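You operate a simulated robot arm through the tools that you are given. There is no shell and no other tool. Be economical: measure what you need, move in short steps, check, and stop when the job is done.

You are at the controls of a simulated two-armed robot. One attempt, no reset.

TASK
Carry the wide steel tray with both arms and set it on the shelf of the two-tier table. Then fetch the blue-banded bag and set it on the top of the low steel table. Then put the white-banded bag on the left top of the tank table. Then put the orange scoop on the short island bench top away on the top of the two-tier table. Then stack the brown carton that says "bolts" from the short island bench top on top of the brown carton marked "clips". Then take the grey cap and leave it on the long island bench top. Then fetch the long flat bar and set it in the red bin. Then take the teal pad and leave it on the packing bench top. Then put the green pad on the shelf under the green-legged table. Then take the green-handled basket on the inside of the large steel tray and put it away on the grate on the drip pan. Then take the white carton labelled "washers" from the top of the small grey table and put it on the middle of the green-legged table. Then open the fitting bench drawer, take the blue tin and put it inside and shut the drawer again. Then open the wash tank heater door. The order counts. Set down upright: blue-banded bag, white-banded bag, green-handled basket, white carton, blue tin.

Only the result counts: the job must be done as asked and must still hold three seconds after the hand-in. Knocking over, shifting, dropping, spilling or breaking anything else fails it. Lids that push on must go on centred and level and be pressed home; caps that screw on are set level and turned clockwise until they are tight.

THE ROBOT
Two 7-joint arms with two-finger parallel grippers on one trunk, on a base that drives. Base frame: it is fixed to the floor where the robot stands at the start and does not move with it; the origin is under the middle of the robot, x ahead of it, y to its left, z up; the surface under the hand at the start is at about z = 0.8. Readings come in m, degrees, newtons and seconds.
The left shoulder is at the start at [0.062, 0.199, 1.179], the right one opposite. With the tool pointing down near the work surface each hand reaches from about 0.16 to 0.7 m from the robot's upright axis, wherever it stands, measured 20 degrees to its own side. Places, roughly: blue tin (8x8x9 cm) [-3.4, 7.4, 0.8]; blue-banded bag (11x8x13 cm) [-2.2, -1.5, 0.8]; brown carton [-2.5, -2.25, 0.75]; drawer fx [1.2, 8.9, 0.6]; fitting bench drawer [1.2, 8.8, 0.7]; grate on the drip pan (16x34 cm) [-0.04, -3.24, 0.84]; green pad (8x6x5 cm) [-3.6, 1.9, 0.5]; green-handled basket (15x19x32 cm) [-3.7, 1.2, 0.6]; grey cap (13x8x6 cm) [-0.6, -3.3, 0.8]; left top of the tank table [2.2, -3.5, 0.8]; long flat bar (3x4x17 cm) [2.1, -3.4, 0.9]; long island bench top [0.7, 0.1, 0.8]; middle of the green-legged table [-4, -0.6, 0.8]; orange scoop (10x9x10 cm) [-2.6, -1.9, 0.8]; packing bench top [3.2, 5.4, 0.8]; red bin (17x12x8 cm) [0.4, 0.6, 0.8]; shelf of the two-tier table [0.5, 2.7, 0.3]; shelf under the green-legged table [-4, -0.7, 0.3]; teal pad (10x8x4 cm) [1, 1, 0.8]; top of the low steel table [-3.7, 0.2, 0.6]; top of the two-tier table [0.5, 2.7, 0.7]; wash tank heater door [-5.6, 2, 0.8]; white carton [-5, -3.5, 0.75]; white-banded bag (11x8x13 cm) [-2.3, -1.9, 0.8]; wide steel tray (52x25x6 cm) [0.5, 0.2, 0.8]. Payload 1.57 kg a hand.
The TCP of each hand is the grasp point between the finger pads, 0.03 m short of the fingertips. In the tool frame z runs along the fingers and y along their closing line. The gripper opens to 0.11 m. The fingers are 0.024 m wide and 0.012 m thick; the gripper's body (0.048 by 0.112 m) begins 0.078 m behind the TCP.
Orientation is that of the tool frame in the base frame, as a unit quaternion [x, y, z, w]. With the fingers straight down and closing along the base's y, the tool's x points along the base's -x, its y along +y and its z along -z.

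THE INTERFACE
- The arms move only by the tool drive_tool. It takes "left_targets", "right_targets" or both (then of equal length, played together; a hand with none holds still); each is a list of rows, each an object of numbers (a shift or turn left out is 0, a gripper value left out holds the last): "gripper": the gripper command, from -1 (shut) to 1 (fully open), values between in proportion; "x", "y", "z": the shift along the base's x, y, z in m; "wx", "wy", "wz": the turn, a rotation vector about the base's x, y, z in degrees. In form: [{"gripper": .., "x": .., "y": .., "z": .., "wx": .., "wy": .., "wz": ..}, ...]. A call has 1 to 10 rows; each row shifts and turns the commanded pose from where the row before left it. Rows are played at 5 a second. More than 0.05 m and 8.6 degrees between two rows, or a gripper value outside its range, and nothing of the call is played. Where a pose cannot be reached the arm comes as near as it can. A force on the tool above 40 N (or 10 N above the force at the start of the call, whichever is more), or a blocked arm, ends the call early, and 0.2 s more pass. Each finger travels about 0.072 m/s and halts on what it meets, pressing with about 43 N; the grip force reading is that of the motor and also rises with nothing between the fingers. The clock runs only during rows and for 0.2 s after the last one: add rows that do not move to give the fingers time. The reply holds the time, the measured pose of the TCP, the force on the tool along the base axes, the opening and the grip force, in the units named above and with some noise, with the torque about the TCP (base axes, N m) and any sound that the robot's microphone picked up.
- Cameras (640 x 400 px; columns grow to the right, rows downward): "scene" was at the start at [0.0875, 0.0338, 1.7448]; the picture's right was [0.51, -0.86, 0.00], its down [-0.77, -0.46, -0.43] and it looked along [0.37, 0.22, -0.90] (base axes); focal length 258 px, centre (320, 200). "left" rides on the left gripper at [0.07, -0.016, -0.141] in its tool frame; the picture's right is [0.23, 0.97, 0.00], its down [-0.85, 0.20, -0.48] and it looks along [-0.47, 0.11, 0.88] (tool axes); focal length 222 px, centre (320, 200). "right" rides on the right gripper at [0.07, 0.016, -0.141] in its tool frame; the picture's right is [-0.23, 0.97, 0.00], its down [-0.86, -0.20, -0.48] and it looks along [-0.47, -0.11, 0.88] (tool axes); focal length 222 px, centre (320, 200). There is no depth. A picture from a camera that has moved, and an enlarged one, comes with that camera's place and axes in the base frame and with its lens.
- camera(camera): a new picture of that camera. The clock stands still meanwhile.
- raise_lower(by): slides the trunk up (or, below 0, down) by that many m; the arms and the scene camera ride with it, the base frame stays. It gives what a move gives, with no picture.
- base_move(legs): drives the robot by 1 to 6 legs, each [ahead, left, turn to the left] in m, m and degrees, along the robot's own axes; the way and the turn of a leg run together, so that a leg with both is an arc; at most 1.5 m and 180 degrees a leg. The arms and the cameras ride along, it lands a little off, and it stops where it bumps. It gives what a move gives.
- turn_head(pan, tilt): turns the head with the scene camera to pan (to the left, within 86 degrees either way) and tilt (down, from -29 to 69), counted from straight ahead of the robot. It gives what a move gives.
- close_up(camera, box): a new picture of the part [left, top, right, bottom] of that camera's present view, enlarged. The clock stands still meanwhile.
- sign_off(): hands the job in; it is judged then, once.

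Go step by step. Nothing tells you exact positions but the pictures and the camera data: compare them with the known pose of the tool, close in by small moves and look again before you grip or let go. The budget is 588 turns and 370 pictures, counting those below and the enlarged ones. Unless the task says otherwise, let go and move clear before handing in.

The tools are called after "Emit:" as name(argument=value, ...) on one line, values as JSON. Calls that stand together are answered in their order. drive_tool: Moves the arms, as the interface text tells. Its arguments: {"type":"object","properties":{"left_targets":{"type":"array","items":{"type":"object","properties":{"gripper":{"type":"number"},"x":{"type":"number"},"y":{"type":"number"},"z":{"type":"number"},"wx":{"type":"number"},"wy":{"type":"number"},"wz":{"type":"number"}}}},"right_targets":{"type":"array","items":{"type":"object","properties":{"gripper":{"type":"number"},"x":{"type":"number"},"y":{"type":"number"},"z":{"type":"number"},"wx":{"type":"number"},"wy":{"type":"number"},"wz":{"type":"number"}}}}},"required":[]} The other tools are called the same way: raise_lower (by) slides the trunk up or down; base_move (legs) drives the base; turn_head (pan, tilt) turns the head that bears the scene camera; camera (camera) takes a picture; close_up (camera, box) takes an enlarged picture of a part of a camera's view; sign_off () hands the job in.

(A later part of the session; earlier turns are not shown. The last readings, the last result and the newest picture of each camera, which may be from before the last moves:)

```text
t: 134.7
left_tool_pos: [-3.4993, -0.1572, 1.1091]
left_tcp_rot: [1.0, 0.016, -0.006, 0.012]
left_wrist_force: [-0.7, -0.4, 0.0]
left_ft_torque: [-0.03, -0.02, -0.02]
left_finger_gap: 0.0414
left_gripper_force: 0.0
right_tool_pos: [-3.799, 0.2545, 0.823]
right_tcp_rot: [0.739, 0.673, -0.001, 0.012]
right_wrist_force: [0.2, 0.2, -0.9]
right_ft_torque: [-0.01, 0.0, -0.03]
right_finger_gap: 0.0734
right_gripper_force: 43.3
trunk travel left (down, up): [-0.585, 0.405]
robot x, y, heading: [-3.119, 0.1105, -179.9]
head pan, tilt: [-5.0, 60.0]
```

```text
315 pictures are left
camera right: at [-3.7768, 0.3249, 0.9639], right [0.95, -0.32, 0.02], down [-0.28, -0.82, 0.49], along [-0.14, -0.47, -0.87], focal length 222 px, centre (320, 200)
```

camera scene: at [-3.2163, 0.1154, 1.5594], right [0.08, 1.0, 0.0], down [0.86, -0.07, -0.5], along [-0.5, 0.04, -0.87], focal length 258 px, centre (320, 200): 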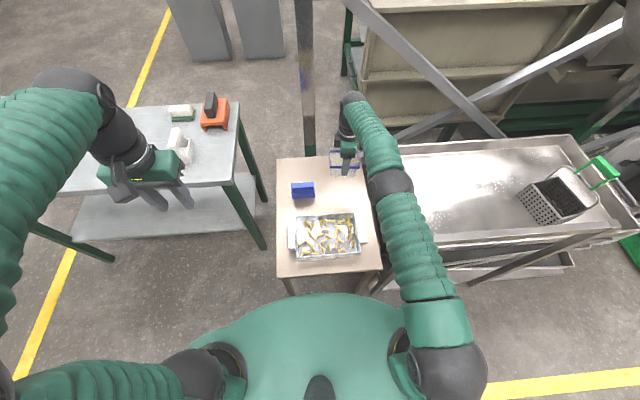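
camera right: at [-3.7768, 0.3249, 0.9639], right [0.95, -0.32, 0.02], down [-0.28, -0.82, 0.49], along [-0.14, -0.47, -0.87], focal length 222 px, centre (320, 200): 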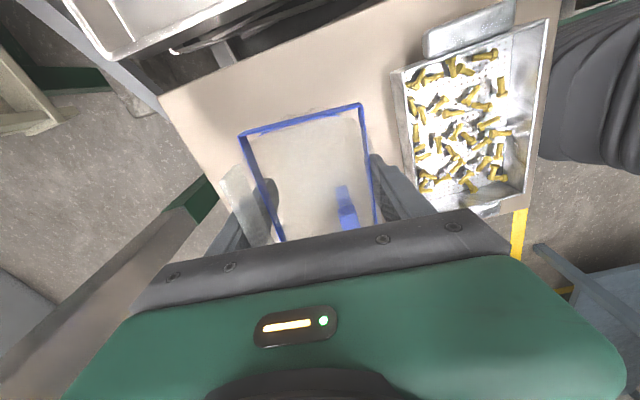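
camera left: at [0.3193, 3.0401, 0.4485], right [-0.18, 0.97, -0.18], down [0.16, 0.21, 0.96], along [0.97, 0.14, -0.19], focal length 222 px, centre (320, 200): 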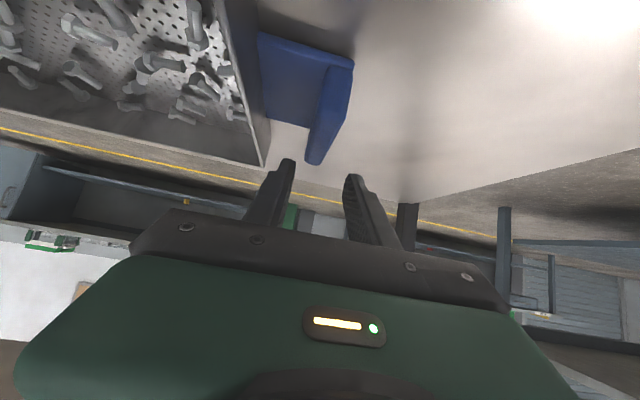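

Emit:
base_move(legs=[[0.06, 0, 0]])

Emit:
drive_tool(right_targets=[{"z": -0.04}, {"z": -0.04}, {"z": -0.03}, {}])

Emit:
camera(camera="scene")

Emit:
camera(camera="right")

```text
t: 135.6
left_tool_pos: [-3.5595, -0.1574, 1.1111]
left_tcp_rot: [1.0, 0.016, -0.006, 0.013]
left_wrist_force: [-0.1, 0.9, -0.6]
left_ft_torque: [-0.03, -0.02, -0.02]
left_finger_gap: 0.0413
left_gripper_force: 0.2
right_tool_pos: [-3.8559, 0.2556, 0.823]
right_tcp_rot: [0.739, 0.673, -0.003, 0.012]
right_wrist_force: [0.9, 0.7, -1.2]
right_ft_torque: [-0.02, 0.0, -0.01]
right_finger_gap: 0.0736
right_gripper_force: 43.2
trunk travel left (down, up): [-0.585, 0.405]
robot x, y, heading: [-3.1781, 0.1121, -180.1]
head pan, tilt: [-5.0, 60.0]
```

```text
t: 136.6
left_tool_pos: [-3.559, -0.1579, 1.1111]
left_tcp_rot: [1.0, 0.016, -0.007, 0.012]
left_wrist_force: [-1.2, -1.1, -0.2]
left_ft_torque: [-0.02, 0.01, -0.03]
left_finger_gap: 0.0414
left_gripper_force: 0.1
right_tool_pos: [-3.844, 0.2573, 0.714]
right_tcp_rot: [0.739, 0.673, -0.003, 0.012]
right_wrist_force: [-0.3, 0.3, 0.1]
right_ft_torque: [0.0, 0.02, 0.0]
right_finger_gap: 0.0735
right_gripper_force: 42.6
right hand out of reach, approached as far as the arm can: row 2, 3
trunk travel left (down, up): [-0.585, 0.405]
robot x, y, heading: [-3.1751, 0.1098, -180.0]
head pan, tilt: [-5.0, 60.0]
```

```text
314 pictures are left
camera scene: at [-3.2738, 0.1128, 1.5596], right [0.08, 1.0, 0.0], down [0.86, -0.07, -0.5], along [-0.5, 0.04, -0.87], focal length 258 px, centre (320, 200)
```

scene: 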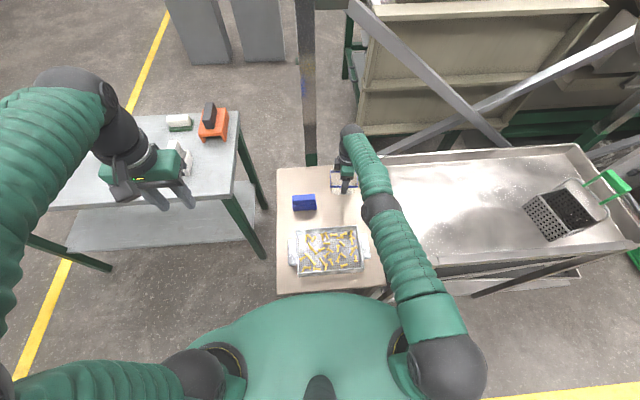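

```text
313 pictures are left
camera right: at [-3.8234, 0.3292, 0.8549], right [0.95, -0.32, 0.02], down [-0.28, -0.82, 0.49], along [-0.14, -0.47, -0.87], focal length 222 px, centre (320, 200)
```

right: 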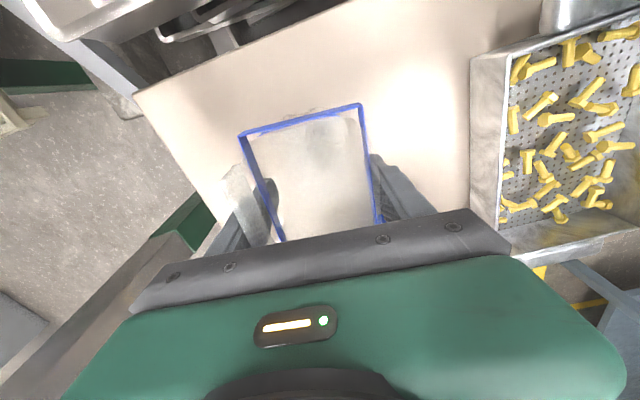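

Emit:
raise_lower(by=-0.034)

Emit:
drive_tool(right_targets=[{"z": -0.004}, {"z": -0.004}, {}])

```text
t: 137.4
left_tool_pos: [-3.5583, -0.1576, 1.0776]
left_tcp_rot: [1.0, 0.015, -0.005, 0.013]
left_wrist_force: [-0.1, -0.1, -0.5]
left_ft_torque: [-0.02, 0.02, -0.02]
left_finger_gap: 0.0415
left_gripper_force: 0.0
right_tool_pos: [-3.846, 0.2585, 0.6802]
right_tcp_rot: [0.739, 0.674, -0.003, 0.012]
right_wrist_force: [0.5, 0.5, -0.4]
right_ft_torque: [-0.01, -0.01, 0.01]
right_finger_gap: 0.0738
right_gripper_force: 43.2
trunk travel left (down, up): [-0.551, 0.439]
robot x, y, heading: [-3.1728, 0.1087, -179.9]
head pan, tilt: [-5.0, 60.0]
```

```text
t: 138.2
left_tool_pos: [-3.5589, -0.1568, 1.077]
left_tcp_rot: [1.0, 0.016, -0.005, 0.012]
left_wrist_force: [-0.3, 0.3, 0.0]
left_ft_torque: [0.01, -0.03, -0.01]
left_finger_gap: 0.0413
left_gripper_force: 0.1
right_tool_pos: [-3.845, 0.2581, 0.6723]
right_tcp_rot: [0.739, 0.673, -0.003, 0.013]
right_wrist_force: [0.0, -0.2, -0.7]
right_ft_torque: [-0.04, 0.01, 0.0]
right_finger_gap: 0.0739
right_gripper_force: 43.4
trunk travel left (down, up): [-0.551, 0.439]
robot x, y, heading: [-3.177, 0.1102, -179.8]
head pan, tilt: [-5.0, 60.0]
```

Emit:
drive_tool(right_targets=[{"z": -0.003}, {"z": -0.003}, {"z": -0.003}, {}])

```text
t: 139.2
left_tool_pos: [-3.5574, -0.1584, 1.078]
left_tcp_rot: [1.0, 0.016, -0.008, 0.013]
left_wrist_force: [-0.1, 0.3, 0.9]
left_ft_torque: [-0.04, -0.01, 0.0]
left_finger_gap: 0.0413
left_gripper_force: 0.0
right_tool_pos: [-3.8431, 0.259, 0.6723]
right_tcp_rot: [0.74, 0.673, -0.007, 0.009]
right_wrist_force: [-9.8, -0.6, 29.5]
right_ft_torque: [0.29, -0.36, 0.05]
right_finger_gap: 0.0737
right_gripper_force: 42.9
right hand out of reach, approached as far as the arm can: row 2
trunk travel left (down, up): [-0.551, 0.439]
robot x, y, heading: [-3.178, 0.111, -179.6]
head pan, tilt: [-5.0, 60.0]
```

Contact. I unload slightly, open and lift away.

Emit:
drive_tool(right_targets=[{"z": 0.003}, {"z": 0.003}, {"gripper": 0.2}, {"gripper": 0.6}, {"gripper": 1}, {}, {}])

Emit:
drive_tool(right_targets=[{"z": 0.03}, {"z": 0.04}, {"z": 0.045}, {"z": 0.045}, {}])

Emit:
camera(camera="right")

Emit:
camera(camera="scene")

```text
t: 140.8
left_tool_pos: [-3.5592, -0.1569, 1.0769]
left_tcp_rot: [1.0, 0.015, -0.007, 0.012]
left_wrist_force: [1.0, -0.7, 0.0]
left_ft_torque: [0.02, -0.02, -0.01]
left_finger_gap: 0.0414
left_gripper_force: 0.1
right_tool_pos: [-3.8435, 0.2586, 0.6735]
right_tcp_rot: [0.739, 0.673, -0.002, 0.014]
right_wrist_force: [-0.2, -0.9, 0.3]
right_ft_torque: [0.05, 0.03, -0.01]
right_finger_gap: 0.1099
right_gripper_force: 0.2
trunk travel left (down, up): [-0.551, 0.439]
robot x, y, heading: [-3.1763, 0.1096, -179.8]
head pan, tilt: [-5.0, 60.0]
```

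```text
t: 142.0
left_tool_pos: [-3.56, -0.1571, 1.0755]
left_tcp_rot: [1.0, 0.016, -0.006, 0.013]
left_wrist_force: [0.5, -0.7, -0.7]
left_ft_torque: [-0.04, -0.01, -0.04]
left_finger_gap: 0.0413
left_gripper_force: 0.1
right_tool_pos: [-3.8565, 0.2564, 0.8328]
right_tcp_rot: [0.74, 0.673, -0.003, 0.013]
right_wrist_force: [-0.8, -0.5, -0.7]
right_ft_torque: [0.01, -0.01, 0.01]
right_finger_gap: 0.1102
right_gripper_force: 0.1
right hand out of reach, approached as far as the arm can: row 1, 2, 3
trunk travel left (down, up): [-0.551, 0.439]
robot x, y, heading: [-3.1774, 0.1102, -179.6]
head pan, tilt: [-5.0, 60.0]
```

```text
312 pictures are left
camera right: at [-3.8356, 0.3288, 0.9716], right [0.95, -0.32, 0.02], down [-0.29, -0.82, 0.49], along [-0.14, -0.47, -0.87], focal length 222 px, centre (320, 200)
```

right: 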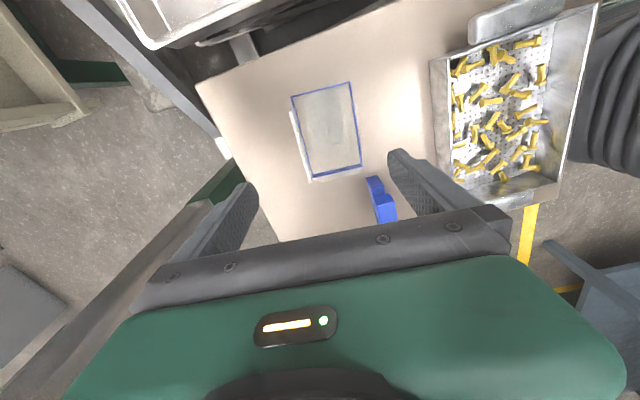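

```text
311 pictures are left
camera scene: at [-3.2758, 0.1133, 1.5255], right [0.08, 1.0, 0.0], down [0.86, -0.07, -0.5], along [-0.5, 0.04, -0.87], focal length 258 px, centre (320, 200)
```

scene: 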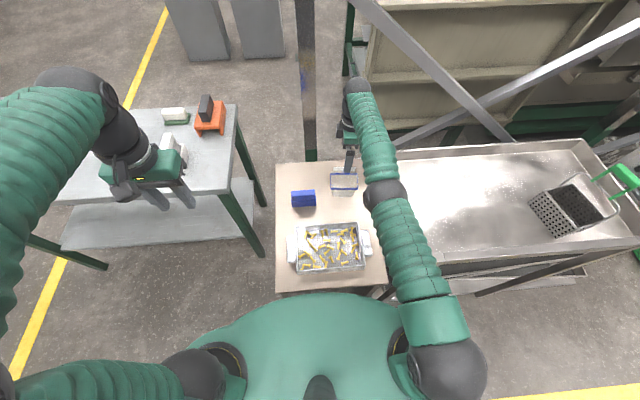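

Blue bag stands upright on the low table. Now back to the short bench for the white-banded bag.

Emit:
base_move(legs=[[-0.3, 0, -0.2], [-1.35, 0, 0]])

Emit:
raise_lower(by=0.235)

Emit:
base_move(legs=[[0, 1.0, 0], [0, 0.95, 0]])

Emit:
turn_head(pan=0, tilt=50)

Emit:
camera(camera="scene")

```text
t: 150.4
left_tool_pos: [-1.9177, -0.1669, 1.0775]
left_tcp_rot: [1.0, 0.004, -0.007, 0.013]
left_wrist_force: [-0.1, 0.1, 0.6]
left_ft_torque: [0.0, 0.0, 0.01]
left_finger_gap: 0.0412
left_gripper_force: 0.0
right_tool_pos: [-2.2059, 0.2518, 0.8306]
right_tcp_rot: [0.746, 0.665, -0.004, 0.012]
right_wrist_force: [0.4, -0.4, 1.0]
right_ft_torque: [-0.03, -0.01, 0.04]
right_finger_gap: 0.1098
right_gripper_force: 0.0
trunk travel left (down, up): [-0.551, 0.439]
robot x, y, heading: [-1.5283, 0.0912, 179.0]
head pan, tilt: [-5.0, 60.0]
```

```text
t: 152.8
left_tool_pos: [-1.9162, -0.1655, 1.3141]
left_tcp_rot: [1.0, 0.005, -0.007, 0.012]
left_wrist_force: [-0.1, 0.1, -0.1]
left_ft_torque: [-0.04, -0.01, -0.01]
left_finger_gap: 0.0414
left_gripper_force: 0.1
right_tool_pos: [-2.2063, 0.2533, 1.0684]
right_tcp_rot: [0.747, 0.665, -0.003, 0.012]
right_wrist_force: [0.0, 0.3, 1.2]
right_ft_torque: [0.0, -0.02, -0.01]
right_finger_gap: 0.1102
right_gripper_force: 0.0
trunk travel left (down, up): [-0.786, 0.204]
robot x, y, heading: [-1.53, 0.091, 178.9]
head pan, tilt: [-5.0, 60.0]
```

```text
t: 162.6
left_tool_pos: [-2.0006, -2.1003, 1.3132]
left_tcp_rot: [1.0, -0.018, -0.007, 0.014]
left_wrist_force: [0.2, -0.5, 0.2]
left_ft_torque: [0.06, 0.03, 0.02]
left_finger_gap: 0.0412
left_gripper_force: 0.1
right_tool_pos: [-2.2726, -1.6686, 1.0682]
right_tcp_rot: [0.762, 0.648, -0.004, 0.013]
right_wrist_force: [0.6, -0.2, -0.4]
right_ft_torque: [-0.01, -0.03, -0.02]
right_finger_gap: 0.1101
right_gripper_force: 0.0
trunk travel left (down, up): [-0.786, 0.204]
robot x, y, heading: [-1.6054, -1.8677, 176.3]
head pan, tilt: [-5.0, 60.0]
```

```text
t: 163.3
left_tool_pos: [-2.0001, -2.1029, 1.314]
left_tcp_rot: [1.0, -0.018, -0.008, 0.013]
left_wrist_force: [-0.4, 0.4, 0.1]
left_ft_torque: [-0.03, -0.05, 0.01]
left_finger_gap: 0.0414
left_gripper_force: 0.0
right_tool_pos: [-2.2713, -1.6701, 1.0684]
right_tcp_rot: [0.761, 0.648, -0.004, 0.012]
right_wrist_force: [0.3, 0.0, 0.7]
right_ft_torque: [0.02, -0.02, 0.02]
right_finger_gap: 0.1098
right_gripper_force: 0.0
trunk travel left (down, up): [-0.786, 0.204]
robot x, y, heading: [-1.6034, -1.8595, 176.4]
head pan, tilt: [0.0, 50.0]
```

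```text
310 pictures are left
camera scene: at [-1.7134, -1.8552, 1.7728], right [0.06, 1.0, 0.0], down [0.77, -0.05, -0.64], along [-0.64, 0.04, -0.77], focal length 258 px, centre (320, 200)
```

scene: 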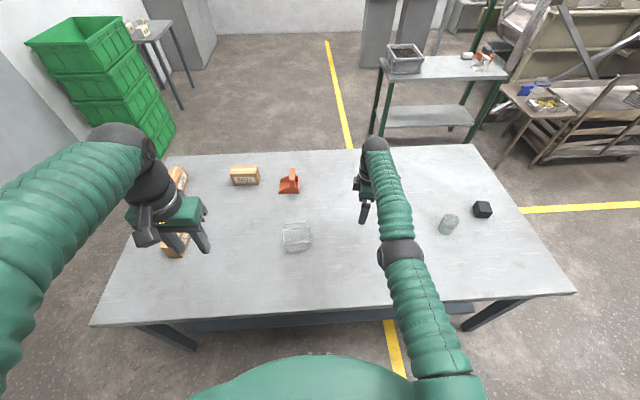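

Emit:
close_up(camera="scene", box=[256, 200, 336, 263])

Emit:
close_up(camera="right", box=[240, 40, 560, 240])

```text
6.35 times, centred on (296, 232) of scene
camera zoom: at [-1.7134, -1.8552, 1.7728], right [0.06, 1.0, 0.0], down [0.77, -0.05, -0.64], along [-0.64, 0.04, -0.77], focal length 1636 px, centre (472, -0)
```

zoom: 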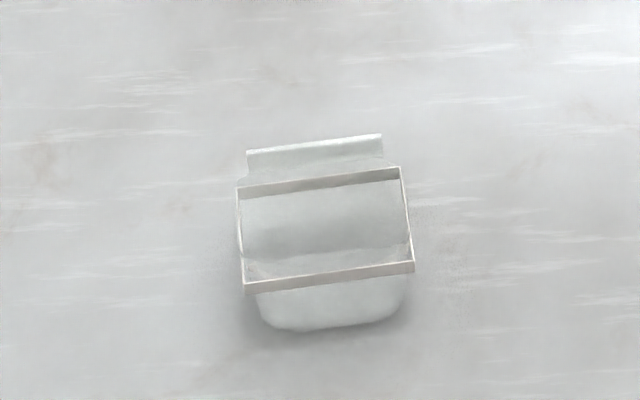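

```text
2.00 times, centred on (400, 140) of right
camera zoom: at [-2.2459, -1.5994, 1.2084], right [0.92, -0.38, 0.02], down [-0.34, -0.8, 0.49], along [-0.17, -0.46, -0.87], focal length 444 px, centre (160, 320)
```

zoom: 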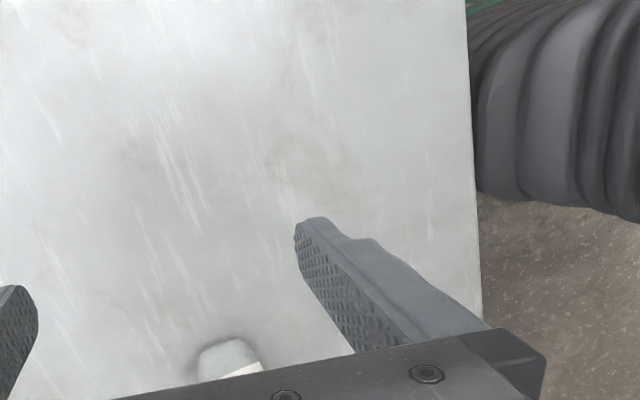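

Emit:
drive_tool(right_targets=[{"y": -0.041, "x": -0.001, "wz": 2.3}, {"y": -0.041, "x": -0.001, "wz": 2.3}, {"y": -0.041, "x": -0.001, "wz": 2.3}, {"y": -0.041, "x": -0.001, "wz": 2.3}, {"y": -0.041, "x": -0.001, "wz": 2.3}, {"y": -0.041, "x": -0.001, "wz": 2.3}, {"z": -0.045}, {"z": -0.045}, {}])

Emit:
camera(camera="right")

```text
t: 165.3
left_tool_pos: [-1.9999, -2.1032, 1.3133]
left_tcp_rot: [1.0, -0.019, -0.008, 0.011]
left_wrist_force: [-0.4, 0.3, 0.0]
left_ft_torque: [0.02, 0.03, 0.03]
left_finger_gap: 0.0416
left_gripper_force: 0.0
right_tool_pos: [-2.2251, -1.9034, 0.9767]
right_tcp_rot: [0.679, 0.734, -0.003, 0.012]
right_wrist_force: [0.7, -0.2, -0.6]
right_ft_torque: [-0.03, 0.04, -0.03]
right_finger_gap: 0.11
right_gripper_force: 0.1
right hand out of reach, approached as far as the arm can: row 2, 3, 4, 5, 6, 8
trunk travel left (down, up): [-0.786, 0.204]
robot x, y, heading: [-1.6036, -1.8611, 176.4]
head pan, tilt: [0.0, 50.0]
```

```text
307 pictures are left
camera right: at [-2.215, -1.8282, 1.1178], right [0.99, -0.15, 0.02], down [-0.14, -0.86, 0.49], along [-0.06, -0.49, -0.87], focal length 222 px, centre (320, 200)
```

right: 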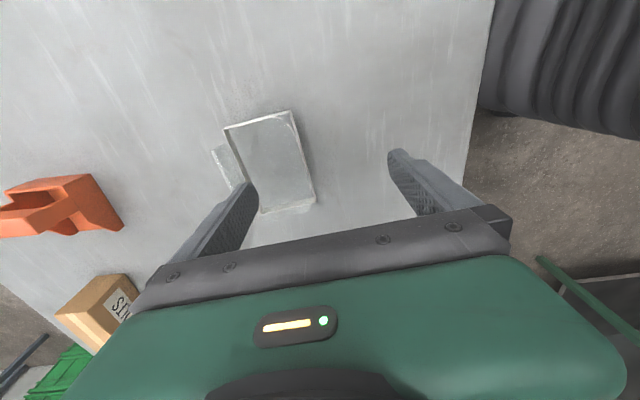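

Emit:
base_move(legs=[[0.08, 0, 0]])

Emit:
drive_tool(right_targets=[{}, {}])

```text
t: 166.4
left_tool_pos: [-2.0698, -2.1, 1.3155]
left_tcp_rot: [1.0, -0.019, -0.012, 0.012]
left_wrist_force: [0.6, 0.3, -0.9]
left_ft_torque: [0.02, 0.0, -0.01]
left_finger_gap: 0.0414
left_gripper_force: 0.0
right_tool_pos: [-2.2962, -1.8984, 0.9829]
right_tcp_rot: [0.679, 0.735, -0.005, 0.009]
right_wrist_force: [1.0, -0.1, 0.2]
right_ft_torque: [-0.06, 0.07, 0.01]
right_finger_gap: 0.11
right_gripper_force: 0.0
trunk travel left (down, up): [-0.786, 0.204]
robot x, y, heading: [-1.6842, -1.8552, 176.4]
head pan, tilt: [0.0, 50.0]
```

```text
t: 167.0
left_tool_pos: [-2.074, -2.0996, 1.3151]
left_tcp_rot: [1.0, -0.019, -0.01, 0.012]
left_wrist_force: [0.8, 0.2, -0.2]
left_ft_torque: [-0.01, 0.01, -0.01]
left_finger_gap: 0.0414
left_gripper_force: 0.1
right_tool_pos: [-2.3015, -1.8984, 0.9801]
right_tcp_rot: [0.678, 0.735, -0.004, 0.01]
right_wrist_force: [0.4, 0.8, 0.9]
right_ft_torque: [0.01, 0.05, -0.03]
right_finger_gap: 0.1098
right_gripper_force: 0.1
trunk travel left (down, up): [-0.786, 0.204]
robot x, y, heading: [-1.6815, -1.8573, 176.3]
head pan, tilt: [0.0, 50.0]
```

Emit:
drive_tool(right_targets=[{"x": 0.021, "y": -0.012}, {}])

Emit:
camera(camera="right")

```text
t: 167.6
left_tool_pos: [-2.0766, -2.0995, 1.3135]
left_tcp_rot: [1.0, -0.017, -0.009, 0.012]
left_wrist_force: [0.3, 0.0, 0.1]
left_ft_torque: [-0.02, 0.03, 0.0]
left_finger_gap: 0.0414
left_gripper_force: 0.1
right_tool_pos: [-2.2918, -1.9144, 0.9771]
right_tcp_rot: [0.678, 0.735, -0.002, 0.012]
right_wrist_force: [-0.3, 0.5, 0.2]
right_ft_torque: [0.0, 0.03, 0.01]
right_finger_gap: 0.11
right_gripper_force: 0.1
right hand out of reach, approached as far as the arm can: row 1
trunk travel left (down, up): [-0.786, 0.204]
robot x, y, heading: [-1.6861, -1.8558, 176.3]
head pan, tilt: [0.0, 50.0]
```

```text
306 pictures are left
camera right: at [-2.2825, -1.8408, 1.1176], right [0.99, -0.15, 0.02], down [-0.14, -0.86, 0.49], along [-0.06, -0.49, -0.87], focal length 222 px, centre (320, 200)
```

right: 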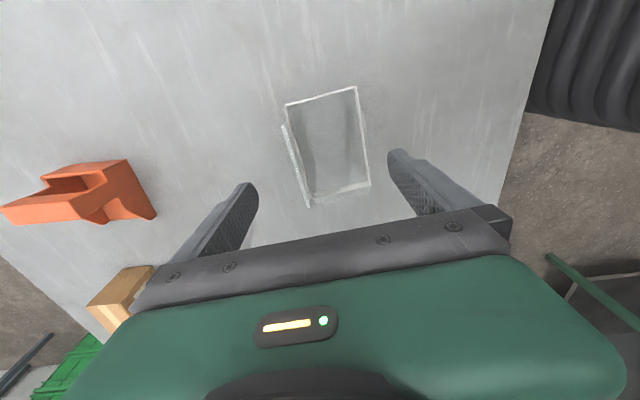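

Emit:
drive_tool(right_targets=[{"z": 0.04}, {}])

Emit:
base_move(legs=[[0, 0.17, 0]])

Emit:
drive_tool(right_targets=[{"x": 0.005, "y": 0.04}, {"x": 0.005, "y": 0.045}, {"x": 0.005, "y": 0.045}, {"y": 0.03}, {}])

```text
t: 168.2
left_tool_pos: [-2.0778, -2.0994, 1.3128]
left_tcp_rot: [1.0, -0.019, -0.009, 0.012]
left_wrist_force: [0.4, -1.0, 0.3]
left_ft_torque: [0.03, 0.0, -0.01]
left_finger_gap: 0.0413
left_gripper_force: 0.0
right_tool_pos: [-2.2944, -1.9159, 1.0168]
right_tcp_rot: [0.678, 0.735, -0.001, 0.012]
right_wrist_force: [0.2, -0.3, -1.1]
right_ft_torque: [-0.01, 0.0, 0.0]
right_finger_gap: 0.1097
right_gripper_force: 0.1
trunk travel left (down, up): [-0.786, 0.204]
robot x, y, heading: [-1.6838, -1.8568, 176.4]
head pan, tilt: [0.0, 50.0]
```

```text
t: 169.7
left_tool_pos: [-2.0893, -2.2515, 1.3159]
left_tcp_rot: [1.0, -0.02, -0.008, 0.018]
left_wrist_force: [0.7, 0.5, 0.8]
left_ft_torque: [-0.08, 0.01, -0.03]
left_finger_gap: 0.0413
left_gripper_force: 0.0
right_tool_pos: [-2.3061, -2.0704, 1.0183]
right_tcp_rot: [0.68, 0.733, -0.008, 0.015]
right_wrist_force: [-0.5, 1.3, 0.3]
right_ft_torque: [-0.12, -0.01, -0.01]
right_finger_gap: 0.11
right_gripper_force: 0.1
trunk travel left (down, up): [-0.786, 0.204]
robot x, y, heading: [-1.6946, -2.0199, 176.6]
head pan, tilt: [0.0, 50.0]
```

```text
t: 170.9
left_tool_pos: [-2.089, -2.2793, 1.3112]
left_tcp_rot: [1.0, -0.02, -0.009, 0.009]
left_wrist_force: [0.0, -1.0, -0.1]
left_ft_torque: [0.09, 0.03, 0.03]
left_finger_gap: 0.0413
left_gripper_force: 0.0
right_tool_pos: [-2.351, -1.9482, 1.0131]
right_tcp_rot: [0.679, 0.734, 0.001, 0.009]
right_wrist_force: [0.0, -1.7, -0.5]
right_ft_torque: [0.07, -0.03, -0.01]
right_finger_gap: 0.1102
right_gripper_force: 0.1
right hand out of reach, approached as far as the arm can: row 1, 2, 3, 4
trunk travel left (down, up): [-0.786, 0.204]
robot x, y, heading: [-1.6971, -2.0282, 176.2]
head pan, tilt: [0.0, 50.0]
```

The right wrist is near its yaw limit, so I turn the base a bit so the needed yaw becomes comfortable.

Emit:
base_move(legs=[[0, 0, 14], [-0.067, -0.166, 0]])

Emit:
drive_tool(right_targets=[{}, {}])

Emit:
camera(camera="right")

```text
t: 173.2
left_tool_pos: [-1.9821, -2.1897, 1.3109]
left_tcp_rot: [0.995, 0.1, -0.007, 0.008]
left_wrist_force: [0.2, -0.3, -0.9]
left_ft_torque: [0.1, 0.0, 0.01]
left_finger_gap: 0.0415
left_gripper_force: 0.0
right_tool_pos: [-2.3148, -1.9292, 1.0107]
right_tcp_rot: [0.587, 0.809, 0.004, 0.009]
right_wrist_force: [-0.5, -0.5, 0.3]
right_ft_torque: [0.04, 0.05, 0.02]
right_finger_gap: 0.1101
right_gripper_force: 0.1
trunk travel left (down, up): [-0.786, 0.204]
robot x, y, heading: [-1.6581, -1.8465, -170.5]
head pan, tilt: [0.0, 50.0]
```

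```text
t: 173.8
left_tool_pos: [-1.9813, -2.178, 1.314]
left_tcp_rot: [0.995, 0.1, -0.007, 0.014]
left_wrist_force: [-0.5, 0.4, 0.0]
left_ft_torque: [0.0, 0.05, 0.0]
left_finger_gap: 0.0414
left_gripper_force: 0.1
right_tool_pos: [-2.3142, -1.9214, 1.0129]
right_tcp_rot: [0.587, 0.809, 0.0, 0.012]
right_wrist_force: [-0.4, -0.1, 0.5]
right_ft_torque: [-0.01, 0.03, 0.01]
right_finger_gap: 0.11
right_gripper_force: 0.1
trunk travel left (down, up): [-0.786, 0.204]
robot x, y, heading: [-1.6528, -1.8493, -170.1]
head pan, tilt: [0.0, 50.0]
```

```text
305 pictures are left
camera right: at [-2.3229, -1.8471, 1.1532], right [1.0, 0.09, 0.02], down [0.07, -0.87, 0.49], along [0.06, -0.49, -0.87], focal length 222 px, centre (320, 200)
```

right: 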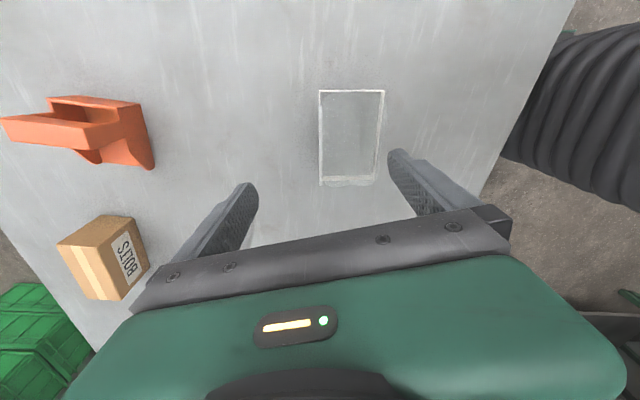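

Emit:
drive_tool(right_targets=[{"x": 0.018, "y": 0.005, "wz": -6.8}, {"x": 0.019, "y": 0.005, "wz": -6.8}, {"z": -0.04}, {}])

Emit:
camera(camera="right")

```text
t: 174.8
left_tool_pos: [-1.98, -2.1811, 1.3133]
left_tcp_rot: [0.995, 0.1, -0.01, 0.013]
left_wrist_force: [0.9, -0.2, 0.6]
left_ft_torque: [0.02, 0.03, -0.03]
left_finger_gap: 0.0415
left_gripper_force: 0.0
right_tool_pos: [-2.3111, -1.93, 0.9699]
right_tcp_rot: [0.679, 0.734, -0.002, 0.01]
right_wrist_force: [0.9, -0.1, -0.1]
right_ft_torque: [-0.02, -0.01, 0.01]
right_finger_gap: 0.11
right_gripper_force: 0.0
right hand out of reach, approached as far as the arm can: row 1, 2
trunk travel left (down, up): [-0.786, 0.204]
robot x, y, heading: [-1.655, -1.8476, -170.1]
head pan, tilt: [0.0, 50.0]
```

```text
304 pictures are left
camera right: at [-2.3024, -1.8563, 1.1108], right [0.99, -0.15, 0.01], down [-0.14, -0.86, 0.49], along [-0.06, -0.49, -0.87], focal length 222 px, centre (320, 200)
```

right: 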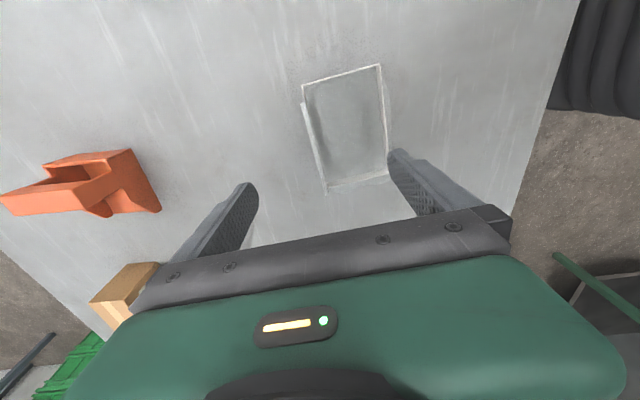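

Emit:
base_move(legs=[[-0.036, -0.012, 0]])

Emit:
drive_tool(right_targets=[{"z": 0.0}, {}])

```text
t: 175.7
left_tool_pos: [-1.956, -2.1644, 1.3101]
left_tcp_rot: [0.995, 0.1, -0.005, 0.013]
left_wrist_force: [-0.4, -0.3, -0.2]
left_ft_torque: [0.03, -0.04, 0.03]
left_finger_gap: 0.0414
left_gripper_force: 0.1
right_tool_pos: [-2.2849, -1.9145, 0.9654]
right_tcp_rot: [0.678, 0.735, 0.001, 0.012]
right_wrist_force: [-0.6, -0.1, 0.0]
right_ft_torque: [0.06, -0.09, 0.04]
right_finger_gap: 0.1103
right_gripper_force: 0.1
trunk travel left (down, up): [-0.786, 0.204]
robot x, y, heading: [-1.6208, -1.8304, -169.9]
head pan, tilt: [0.0, 50.0]
```

```text
t: 176.3
left_tool_pos: [-1.9494, -2.1551, 1.3139]
left_tcp_rot: [0.995, 0.099, -0.006, 0.015]
left_wrist_force: [0.2, 0.3, -0.3]
left_ft_torque: [-0.03, 0.01, 0.02]
left_finger_gap: 0.0414
left_gripper_force: 0.0
right_tool_pos: [-2.2804, -1.9065, 0.9687]
right_tcp_rot: [0.679, 0.734, -0.002, 0.013]
right_wrist_force: [0.8, -0.8, -0.2]
right_ft_torque: [-0.02, -0.06, 0.02]
right_finger_gap: 0.1098
right_gripper_force: 0.0
trunk travel left (down, up): [-0.786, 0.204]
robot x, y, heading: [-1.621, -1.8311, -169.9]
head pan, tilt: [0.0, 50.0]
```

Emit:
drive_tool(right_targets=[{"z": -0.04}, {"z": -0.04}, {"z": -0.017}, {}])

Emit:
camera(camera="right")

```text
t: 177.3
left_tool_pos: [-1.9444, -2.1603, 1.3147]
left_tcp_rot: [0.995, 0.101, -0.008, 0.014]
left_wrist_force: [-0.1, -0.4, 0.1]
left_ft_torque: [0.01, 0.02, 0.0]
left_finger_gap: 0.0414
left_gripper_force: 0.1
right_tool_pos: [-2.2609, -1.9027, 0.8774]
right_tcp_rot: [0.679, 0.734, -0.003, 0.011]
right_wrist_force: [1.0, -0.6, 0.0]
right_ft_torque: [0.01, 0.01, -0.01]
right_finger_gap: 0.1103
right_gripper_force: 0.0
right hand out of reach, approached as far as the arm can: row 1, 2
trunk travel left (down, up): [-0.786, 0.204]
robot x, y, heading: [-1.6237, -1.8312, -169.9]
head pan, tilt: [0.0, 50.0]
```

```text
303 pictures are left
camera right: at [-2.2512, -1.828, 1.0179], right [0.99, -0.15, 0.01], down [-0.14, -0.86, 0.49], along [-0.06, -0.49, -0.87], focal length 222 px, centre (320, 200)
```

right: 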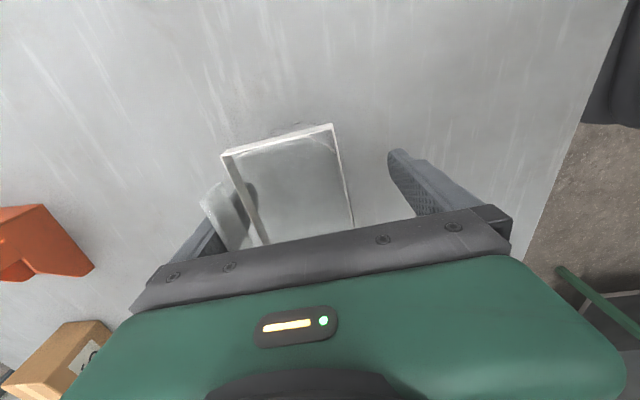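

Emit:
base_move(legs=[[0.017, 0.005, 0]])

Emit:
camera(camera="right")

```text
t: 178.1
left_tool_pos: [-1.9562, -2.1663, 1.3165]
left_tcp_rot: [0.995, 0.1, -0.011, 0.015]
left_wrist_force: [1.0, -0.4, 0.3]
left_ft_torque: [-0.01, -0.01, 0.01]
left_finger_gap: 0.0412
left_gripper_force: 0.1
right_tool_pos: [-2.2744, -1.9101, 0.8804]
right_tcp_rot: [0.678, 0.735, -0.004, 0.009]
right_wrist_force: [0.3, 0.2, 0.1]
right_ft_torque: [-0.03, 0.03, 0.0]
right_finger_gap: 0.11
right_gripper_force: 0.0
trunk travel left (down, up): [-0.786, 0.204]
robot x, y, heading: [-1.6399, -1.8426, -170.3]
head pan, tilt: [0.0, 50.0]
```

```text
302 pictures are left
camera right: at [-2.2644, -1.8358, 1.0207], right [0.99, -0.15, 0.01], down [-0.13, -0.86, 0.49], along [-0.06, -0.49, -0.87], focal length 222 px, centre (320, 200)
```

right: 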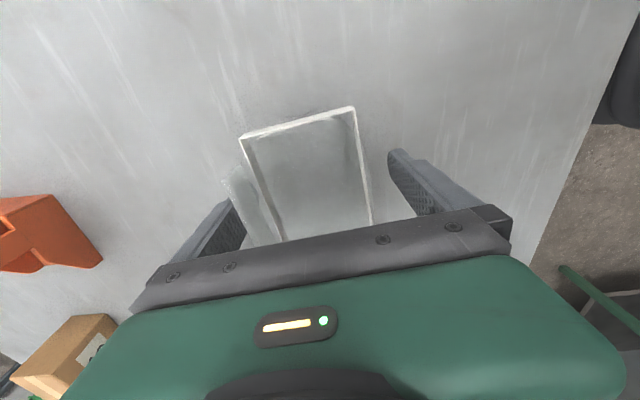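

Centred now; I close and lift.

Emit:
drive_tool(right_targets=[{"z": -0.007}, {"gripper": 0.4}, {"gripper": 0.0}, {"gripper": -0.5}, {}, {}])

Emit:
drive_tool(right_targets=[{"z": 0.02}, {"z": 0.04}, {"z": 0.04}, {"z": 0.04}, {}])

Emit:
camera(camera="right")

```text
t: 179.5
left_tool_pos: [-1.9583, -2.1677, 1.3153]
left_tcp_rot: [0.995, 0.1, -0.009, 0.013]
left_wrist_force: [0.7, -0.2, -0.9]
left_ft_torque: [0.01, -0.02, 0.0]
left_finger_gap: 0.0414
left_gripper_force: 0.0
right_tool_pos: [-2.2774, -1.9114, 0.8725]
right_tcp_rot: [0.678, 0.735, -0.004, 0.009]
right_wrist_force: [-0.1, -0.1, -0.1]
right_ft_torque: [-0.02, 0.0, 0.06]
right_finger_gap: 0.0737
right_gripper_force: 43.0
trunk travel left (down, up): [-0.786, 0.204]
robot x, y, heading: [-1.6397, -1.8385, -169.9]
head pan, tilt: [0.0, 50.0]
```

```text
t: 180.7
left_tool_pos: [-1.9601, -2.1678, 1.315]
left_tcp_rot: [0.995, 0.101, -0.009, 0.013]
left_wrist_force: [-0.1, 0.0, -0.2]
left_ft_torque: [-0.01, -0.01, 0.03]
left_finger_gap: 0.0414
left_gripper_force: 0.0
right_tool_pos: [-2.2944, -1.919, 1.0112]
right_tcp_rot: [0.678, 0.735, -0.002, 0.011]
right_wrist_force: [0.2, 0.6, 0.6]
right_ft_torque: [-0.02, -0.01, 0.01]
right_finger_gap: 0.0738
right_gripper_force: 42.7
right hand out of reach, approached as far as the arm can: row 2, 3, 4
trunk travel left (down, up): [-0.786, 0.204]
robot x, y, heading: [-1.637, -1.8402, -170.0]
head pan, tilt: [0.0, 50.0]
```

```text
301 pictures are left
camera right: at [-2.286, -1.8448, 1.1514], right [0.99, -0.15, 0.02], down [-0.14, -0.86, 0.49], along [-0.06, -0.49, -0.87], focal length 222 px, centre (320, 200)
```

right: 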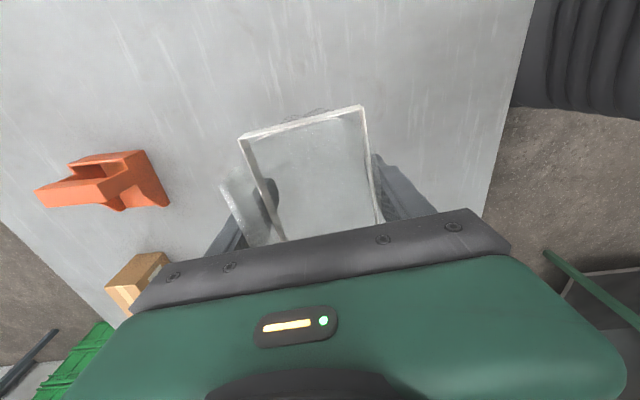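

White bag held. Now to the tank table in the south-east; I back off, turn to face south, go east and look.

Emit:
base_move(legs=[[-0.55, 0, 0], [0, 0, 80], [0, 1.4, 0]])

Emit:
turn_head(pan=30, tilt=25)

Emit:
camera(camera="scene")

```text
t: 193.9
left_tool_pos: [0.5849, -2.1649, 1.3146]
left_tcp_rot: [0.708, 0.706, 0.002, 0.017]
left_wrist_force: [0.0, 0.1, 0.7]
left_ft_torque: [-0.02, -0.04, -0.01]
left_finger_gap: 0.0413
left_gripper_force: 0.1
right_tool_pos: [0.2745, -2.4435, 1.0106]
right_tcp_rot: [0.062, 0.998, 0.006, 0.01]
right_wrist_force: [0.5, 0.1, -0.1]
right_ft_torque: [0.01, -0.01, 0.04]
right_finger_gap: 0.0737
right_gripper_force: 43.0
trunk travel left (down, up): [-0.786, 0.204]
robot x, y, heading: [0.3314, -1.784, -91.5]
head pan, tilt: [0.0, 50.0]
```

```text
t: 194.9
left_tool_pos: [0.5873, -2.1625, 1.3153]
left_tcp_rot: [0.708, 0.706, 0.001, 0.016]
left_wrist_force: [0.9, 0.1, -0.7]
left_ft_torque: [0.01, -0.01, -0.01]
left_finger_gap: 0.0417
left_gripper_force: 0.2
right_tool_pos: [0.2755, -2.4435, 1.0124]
right_tcp_rot: [0.062, 0.998, 0.005, 0.009]
right_wrist_force: [-0.5, 0.1, 0.1]
right_ft_torque: [0.01, -0.02, 0.0]
right_finger_gap: 0.0739
right_gripper_force: 43.2
trunk travel left (down, up): [-0.786, 0.204]
robot x, y, heading: [0.3328, -1.7838, -91.7]
head pan, tilt: [30.0, 25.0]
```

```text
300 pictures are left
camera scene: at [0.3766, -1.8998, 1.8103], right [-0.88, -0.47, 0.0], down [-0.2, 0.38, -0.91], along [0.43, -0.8, -0.43], focal length 258 px, centre (320, 200)
```

scene: 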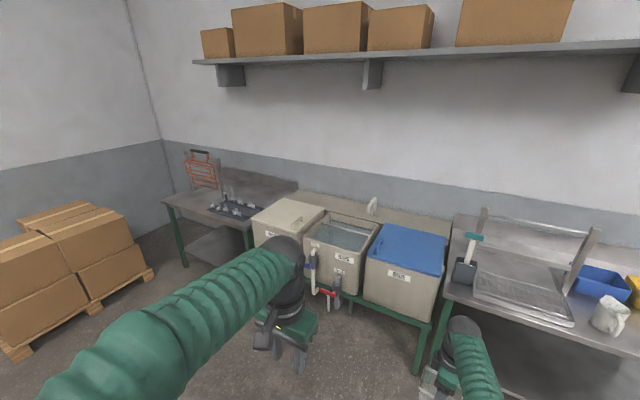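

Emit:
close_up(camera="scene", box=[150, 140, 310, 240])

```text
4.00 times, centred on (230, 190) of scene
camera zoom: at [0.3766, -1.8998, 1.8103], right [-0.88, -0.47, 0.0], down [-0.2, 0.38, -0.91], along [0.43, -0.8, -0.43], focal length 1030 px, centre (680, 240)
```

zoom: 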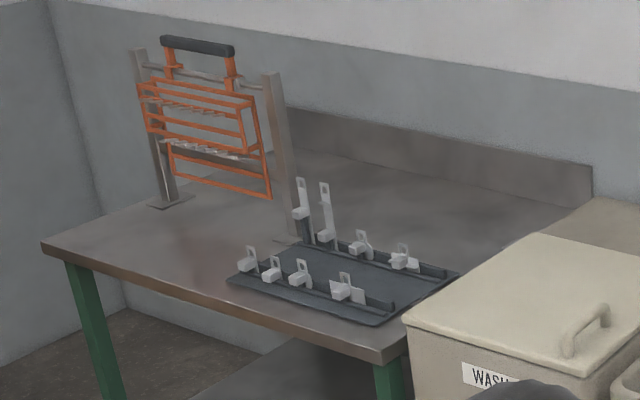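

Emit:
base_move(legs=[[0, 0.95, 0.8], [0, 0.9, 0.8]])

Emit:
turn_head(pan=0, tilt=30)

Emit:
camera(camera="scene")

```text
t: 204.2
left_tool_pos: [2.4557, -2.1669, 1.3168]
left_tcp_rot: [0.695, 0.719, 0.003, 0.017]
left_wrist_force: [-0.3, -0.1, -0.5]
left_ft_torque: [0.01, 0.01, 0.01]
left_finger_gap: 0.0414
left_gripper_force: 0.1
right_tool_pos: [2.1553, -2.4602, 1.011]
right_tcp_rot: [0.045, 0.999, 0.005, 0.012]
right_wrist_force: [0.2, 0.1, -0.5]
right_ft_torque: [0.01, 0.0, -0.01]
right_finger_gap: 0.074
right_gripper_force: 42.7
trunk travel left (down, up): [-0.786, 0.204]
robot x, y, heading: [2.188, -1.7987, -89.6]
head pan, tilt: [30.0, 25.0]
```

```text
t: 205.1
left_tool_pos: [2.459, -2.1651, 1.3167]
left_tcp_rot: [0.694, 0.719, 0.001, 0.018]
left_wrist_force: [0.3, 0.7, -0.3]
left_ft_torque: [-0.03, 0.0, 0.02]
left_finger_gap: 0.0411
left_gripper_force: 0.0
right_tool_pos: [2.158, -2.458, 1.0122]
right_tcp_rot: [0.044, 0.999, 0.005, 0.01]
right_wrist_force: [0.4, 0.1, -0.1]
right_ft_torque: [0.01, 0.01, 0.03]
right_finger_gap: 0.0735
right_gripper_force: 42.8
trunk travel left (down, up): [-0.786, 0.204]
robot x, y, heading: [2.1871, -1.7966, -89.6]
head pan, tilt: [0.0, 30.0]
```

```text
298 pictures are left
camera scene: at [2.191, -1.9239, 1.8024], right [-1.0, -0.01, 0.0], down [0.0, 0.5, -0.86], along [0.01, -0.86, -0.5], focal length 258 px, centre (320, 200)
```

scene: 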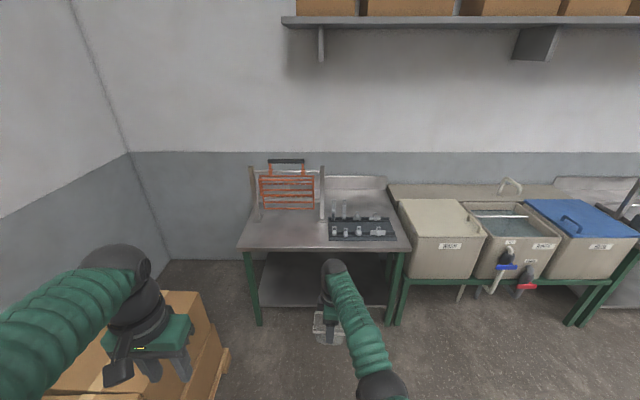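

Emit:
close_up(camera="scene", box=[230, 150, 420, 260])

```text
3.37 times, centred on (325, 205) of scene
camera zoom: at [2.191, -1.9239, 1.8024], right [-1.0, -0.01, 0.0], down [0.0, 0.5, -0.86], along [0.01, -0.86, -0.5], focal length 868 px, centre (303, 183)
```

zoom: 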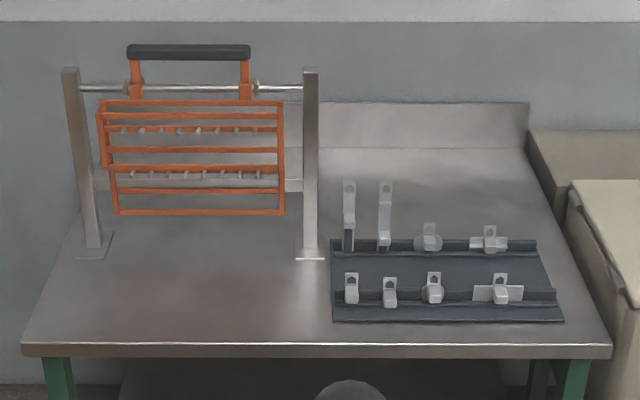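

Free spot in front of the hanging rack, about (2.36,-3.19). I drive closer.

Emit:
base_move(legs=[[0.5, 0.12, 0], [0.22, 0.0, 0]])

Emit:
turn_head(pan=0, tilt=55)

Emit:
camera(camera="scene")

Emit:
camera(camera="right")

```text
t: 209.4
left_tool_pos: [2.5842, -2.87, 1.3169]
left_tcp_rot: [0.694, 0.72, -0.002, 0.018]
left_wrist_force: [0.6, 0.8, -0.5]
left_ft_torque: [-0.01, -0.02, -0.02]
left_finger_gap: 0.0414
left_gripper_force: 0.0
right_tool_pos: [2.2837, -3.1643, 1.0167]
right_tcp_rot: [0.044, 0.999, 0.0, 0.01]
right_wrist_force: [-1.0, 0.4, -0.3]
right_ft_torque: [0.02, 0.05, 0.01]
right_finger_gap: 0.0738
right_gripper_force: 43.3
trunk travel left (down, up): [-0.786, 0.204]
robot x, y, heading: [2.3117, -2.5067, -89.8]
head pan, tilt: [0.0, 30.0]
```

```text
t: 210.3
left_tool_pos: [2.5832, -2.8737, 1.3156]
left_tcp_rot: [0.694, 0.72, 0.001, 0.017]
left_wrist_force: [-0.6, -0.8, -0.3]
left_ft_torque: [0.01, -0.01, 0.0]
left_finger_gap: 0.0413
left_gripper_force: 0.0
right_tool_pos: [2.2824, -3.1658, 1.0109]
right_tcp_rot: [0.043, 0.999, 0.008, 0.008]
right_wrist_force: [0.9, 0.1, -1.0]
right_ft_torque: [-0.01, 0.01, -0.02]
right_finger_gap: 0.0738
right_gripper_force: 42.4
trunk travel left (down, up): [-0.786, 0.204]
robot x, y, heading: [2.3132, -2.5018, -89.4]
head pan, tilt: [0.0, 55.0]
```

```text
296 pictures are left
camera scene: at [2.317, -2.6149, 1.7663], right [-1.0, -0.01, 0.0], down [-0.01, 0.82, -0.57], along [0.0, -0.57, -0.82], focal length 258 px, centre (320, 200)
```

scene: 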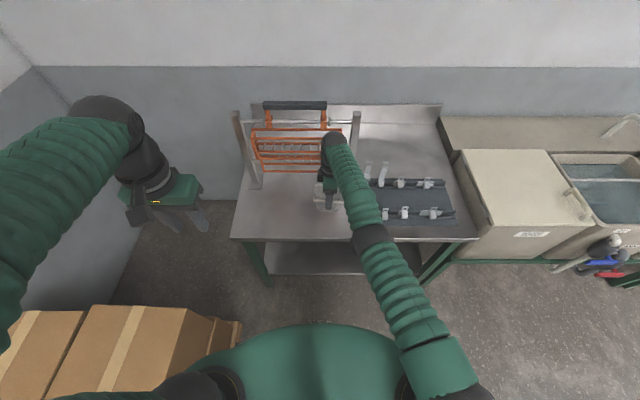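

```text
295 pictures are left
camera right: at [2.2126, -3.1451, 1.1514], right [0.31, 0.95, 0.02], down [0.83, -0.28, 0.49], along [0.47, -0.14, -0.87], focal length 222 px, centre (320, 200)
```

right: 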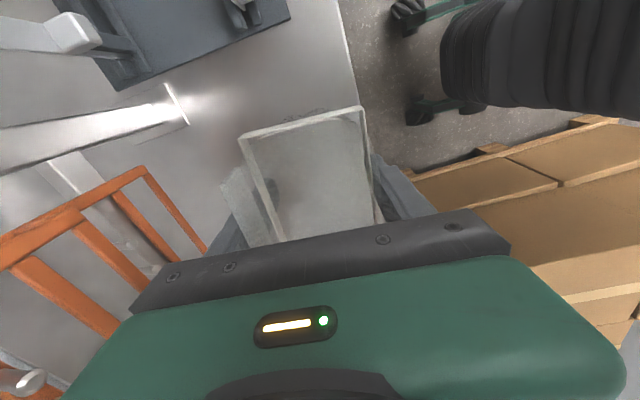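

Emit:
drive_tool(right_targets=[{"x": 0.03}, {"x": 0.03}, {"z": -0.04}, {"z": -0.04}, {"z": -0.03}, {}])

Emit:
camera(camera="right")

Emit:
close_up(camera="scene", box=[220, 100, 420, 250])

```text
t: 211.7
left_tool_pos: [2.5846, -2.8725, 1.3155]
left_tcp_rot: [0.695, 0.719, 0.001, 0.018]
left_wrist_force: [0.2, 0.5, 0.2]
left_ft_torque: [0.0, 0.01, -0.02]
left_finger_gap: 0.0414
left_gripper_force: 0.0
right_tool_pos: [2.3341, -3.1399, 0.9063]
right_tcp_rot: [0.044, 0.999, 0.002, 0.009]
right_wrist_force: [0.0, 0.5, -0.3]
right_ft_torque: [0.03, -0.01, -0.02]
right_finger_gap: 0.0737
right_gripper_force: 43.1
right hand out of reach, approached as far as the arm can: row 1, 2, 4, 5
trunk travel left (down, up): [-0.786, 0.204]
robot x, y, heading: [2.3113, -2.5059, -89.5]
head pan, tilt: [0.0, 55.0]
```

```text
294 pictures are left
camera right: at [2.2642, -3.1167, 1.0469], right [0.31, 0.95, 0.01], down [0.83, -0.27, 0.49], along [0.47, -0.15, -0.87], focal length 222 px, centre (320, 200)
```

right: 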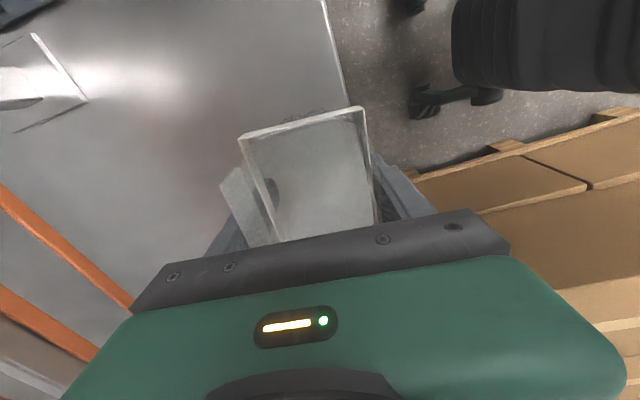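

```text
2.67 times, centred on (320, 175) of scene
camera zoom: at [2.3175, -2.6132, 1.7664], right [-1.0, -0.01, 0.0], down [-0.01, 0.82, -0.57], along [0.0, -0.57, -0.82], focal length 687 px, centre (320, 267)
```

zoom: 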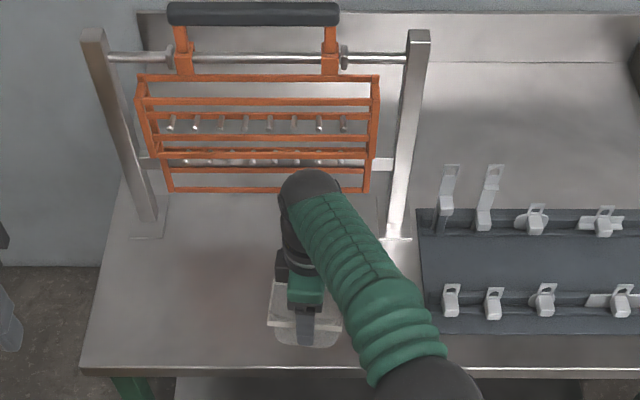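

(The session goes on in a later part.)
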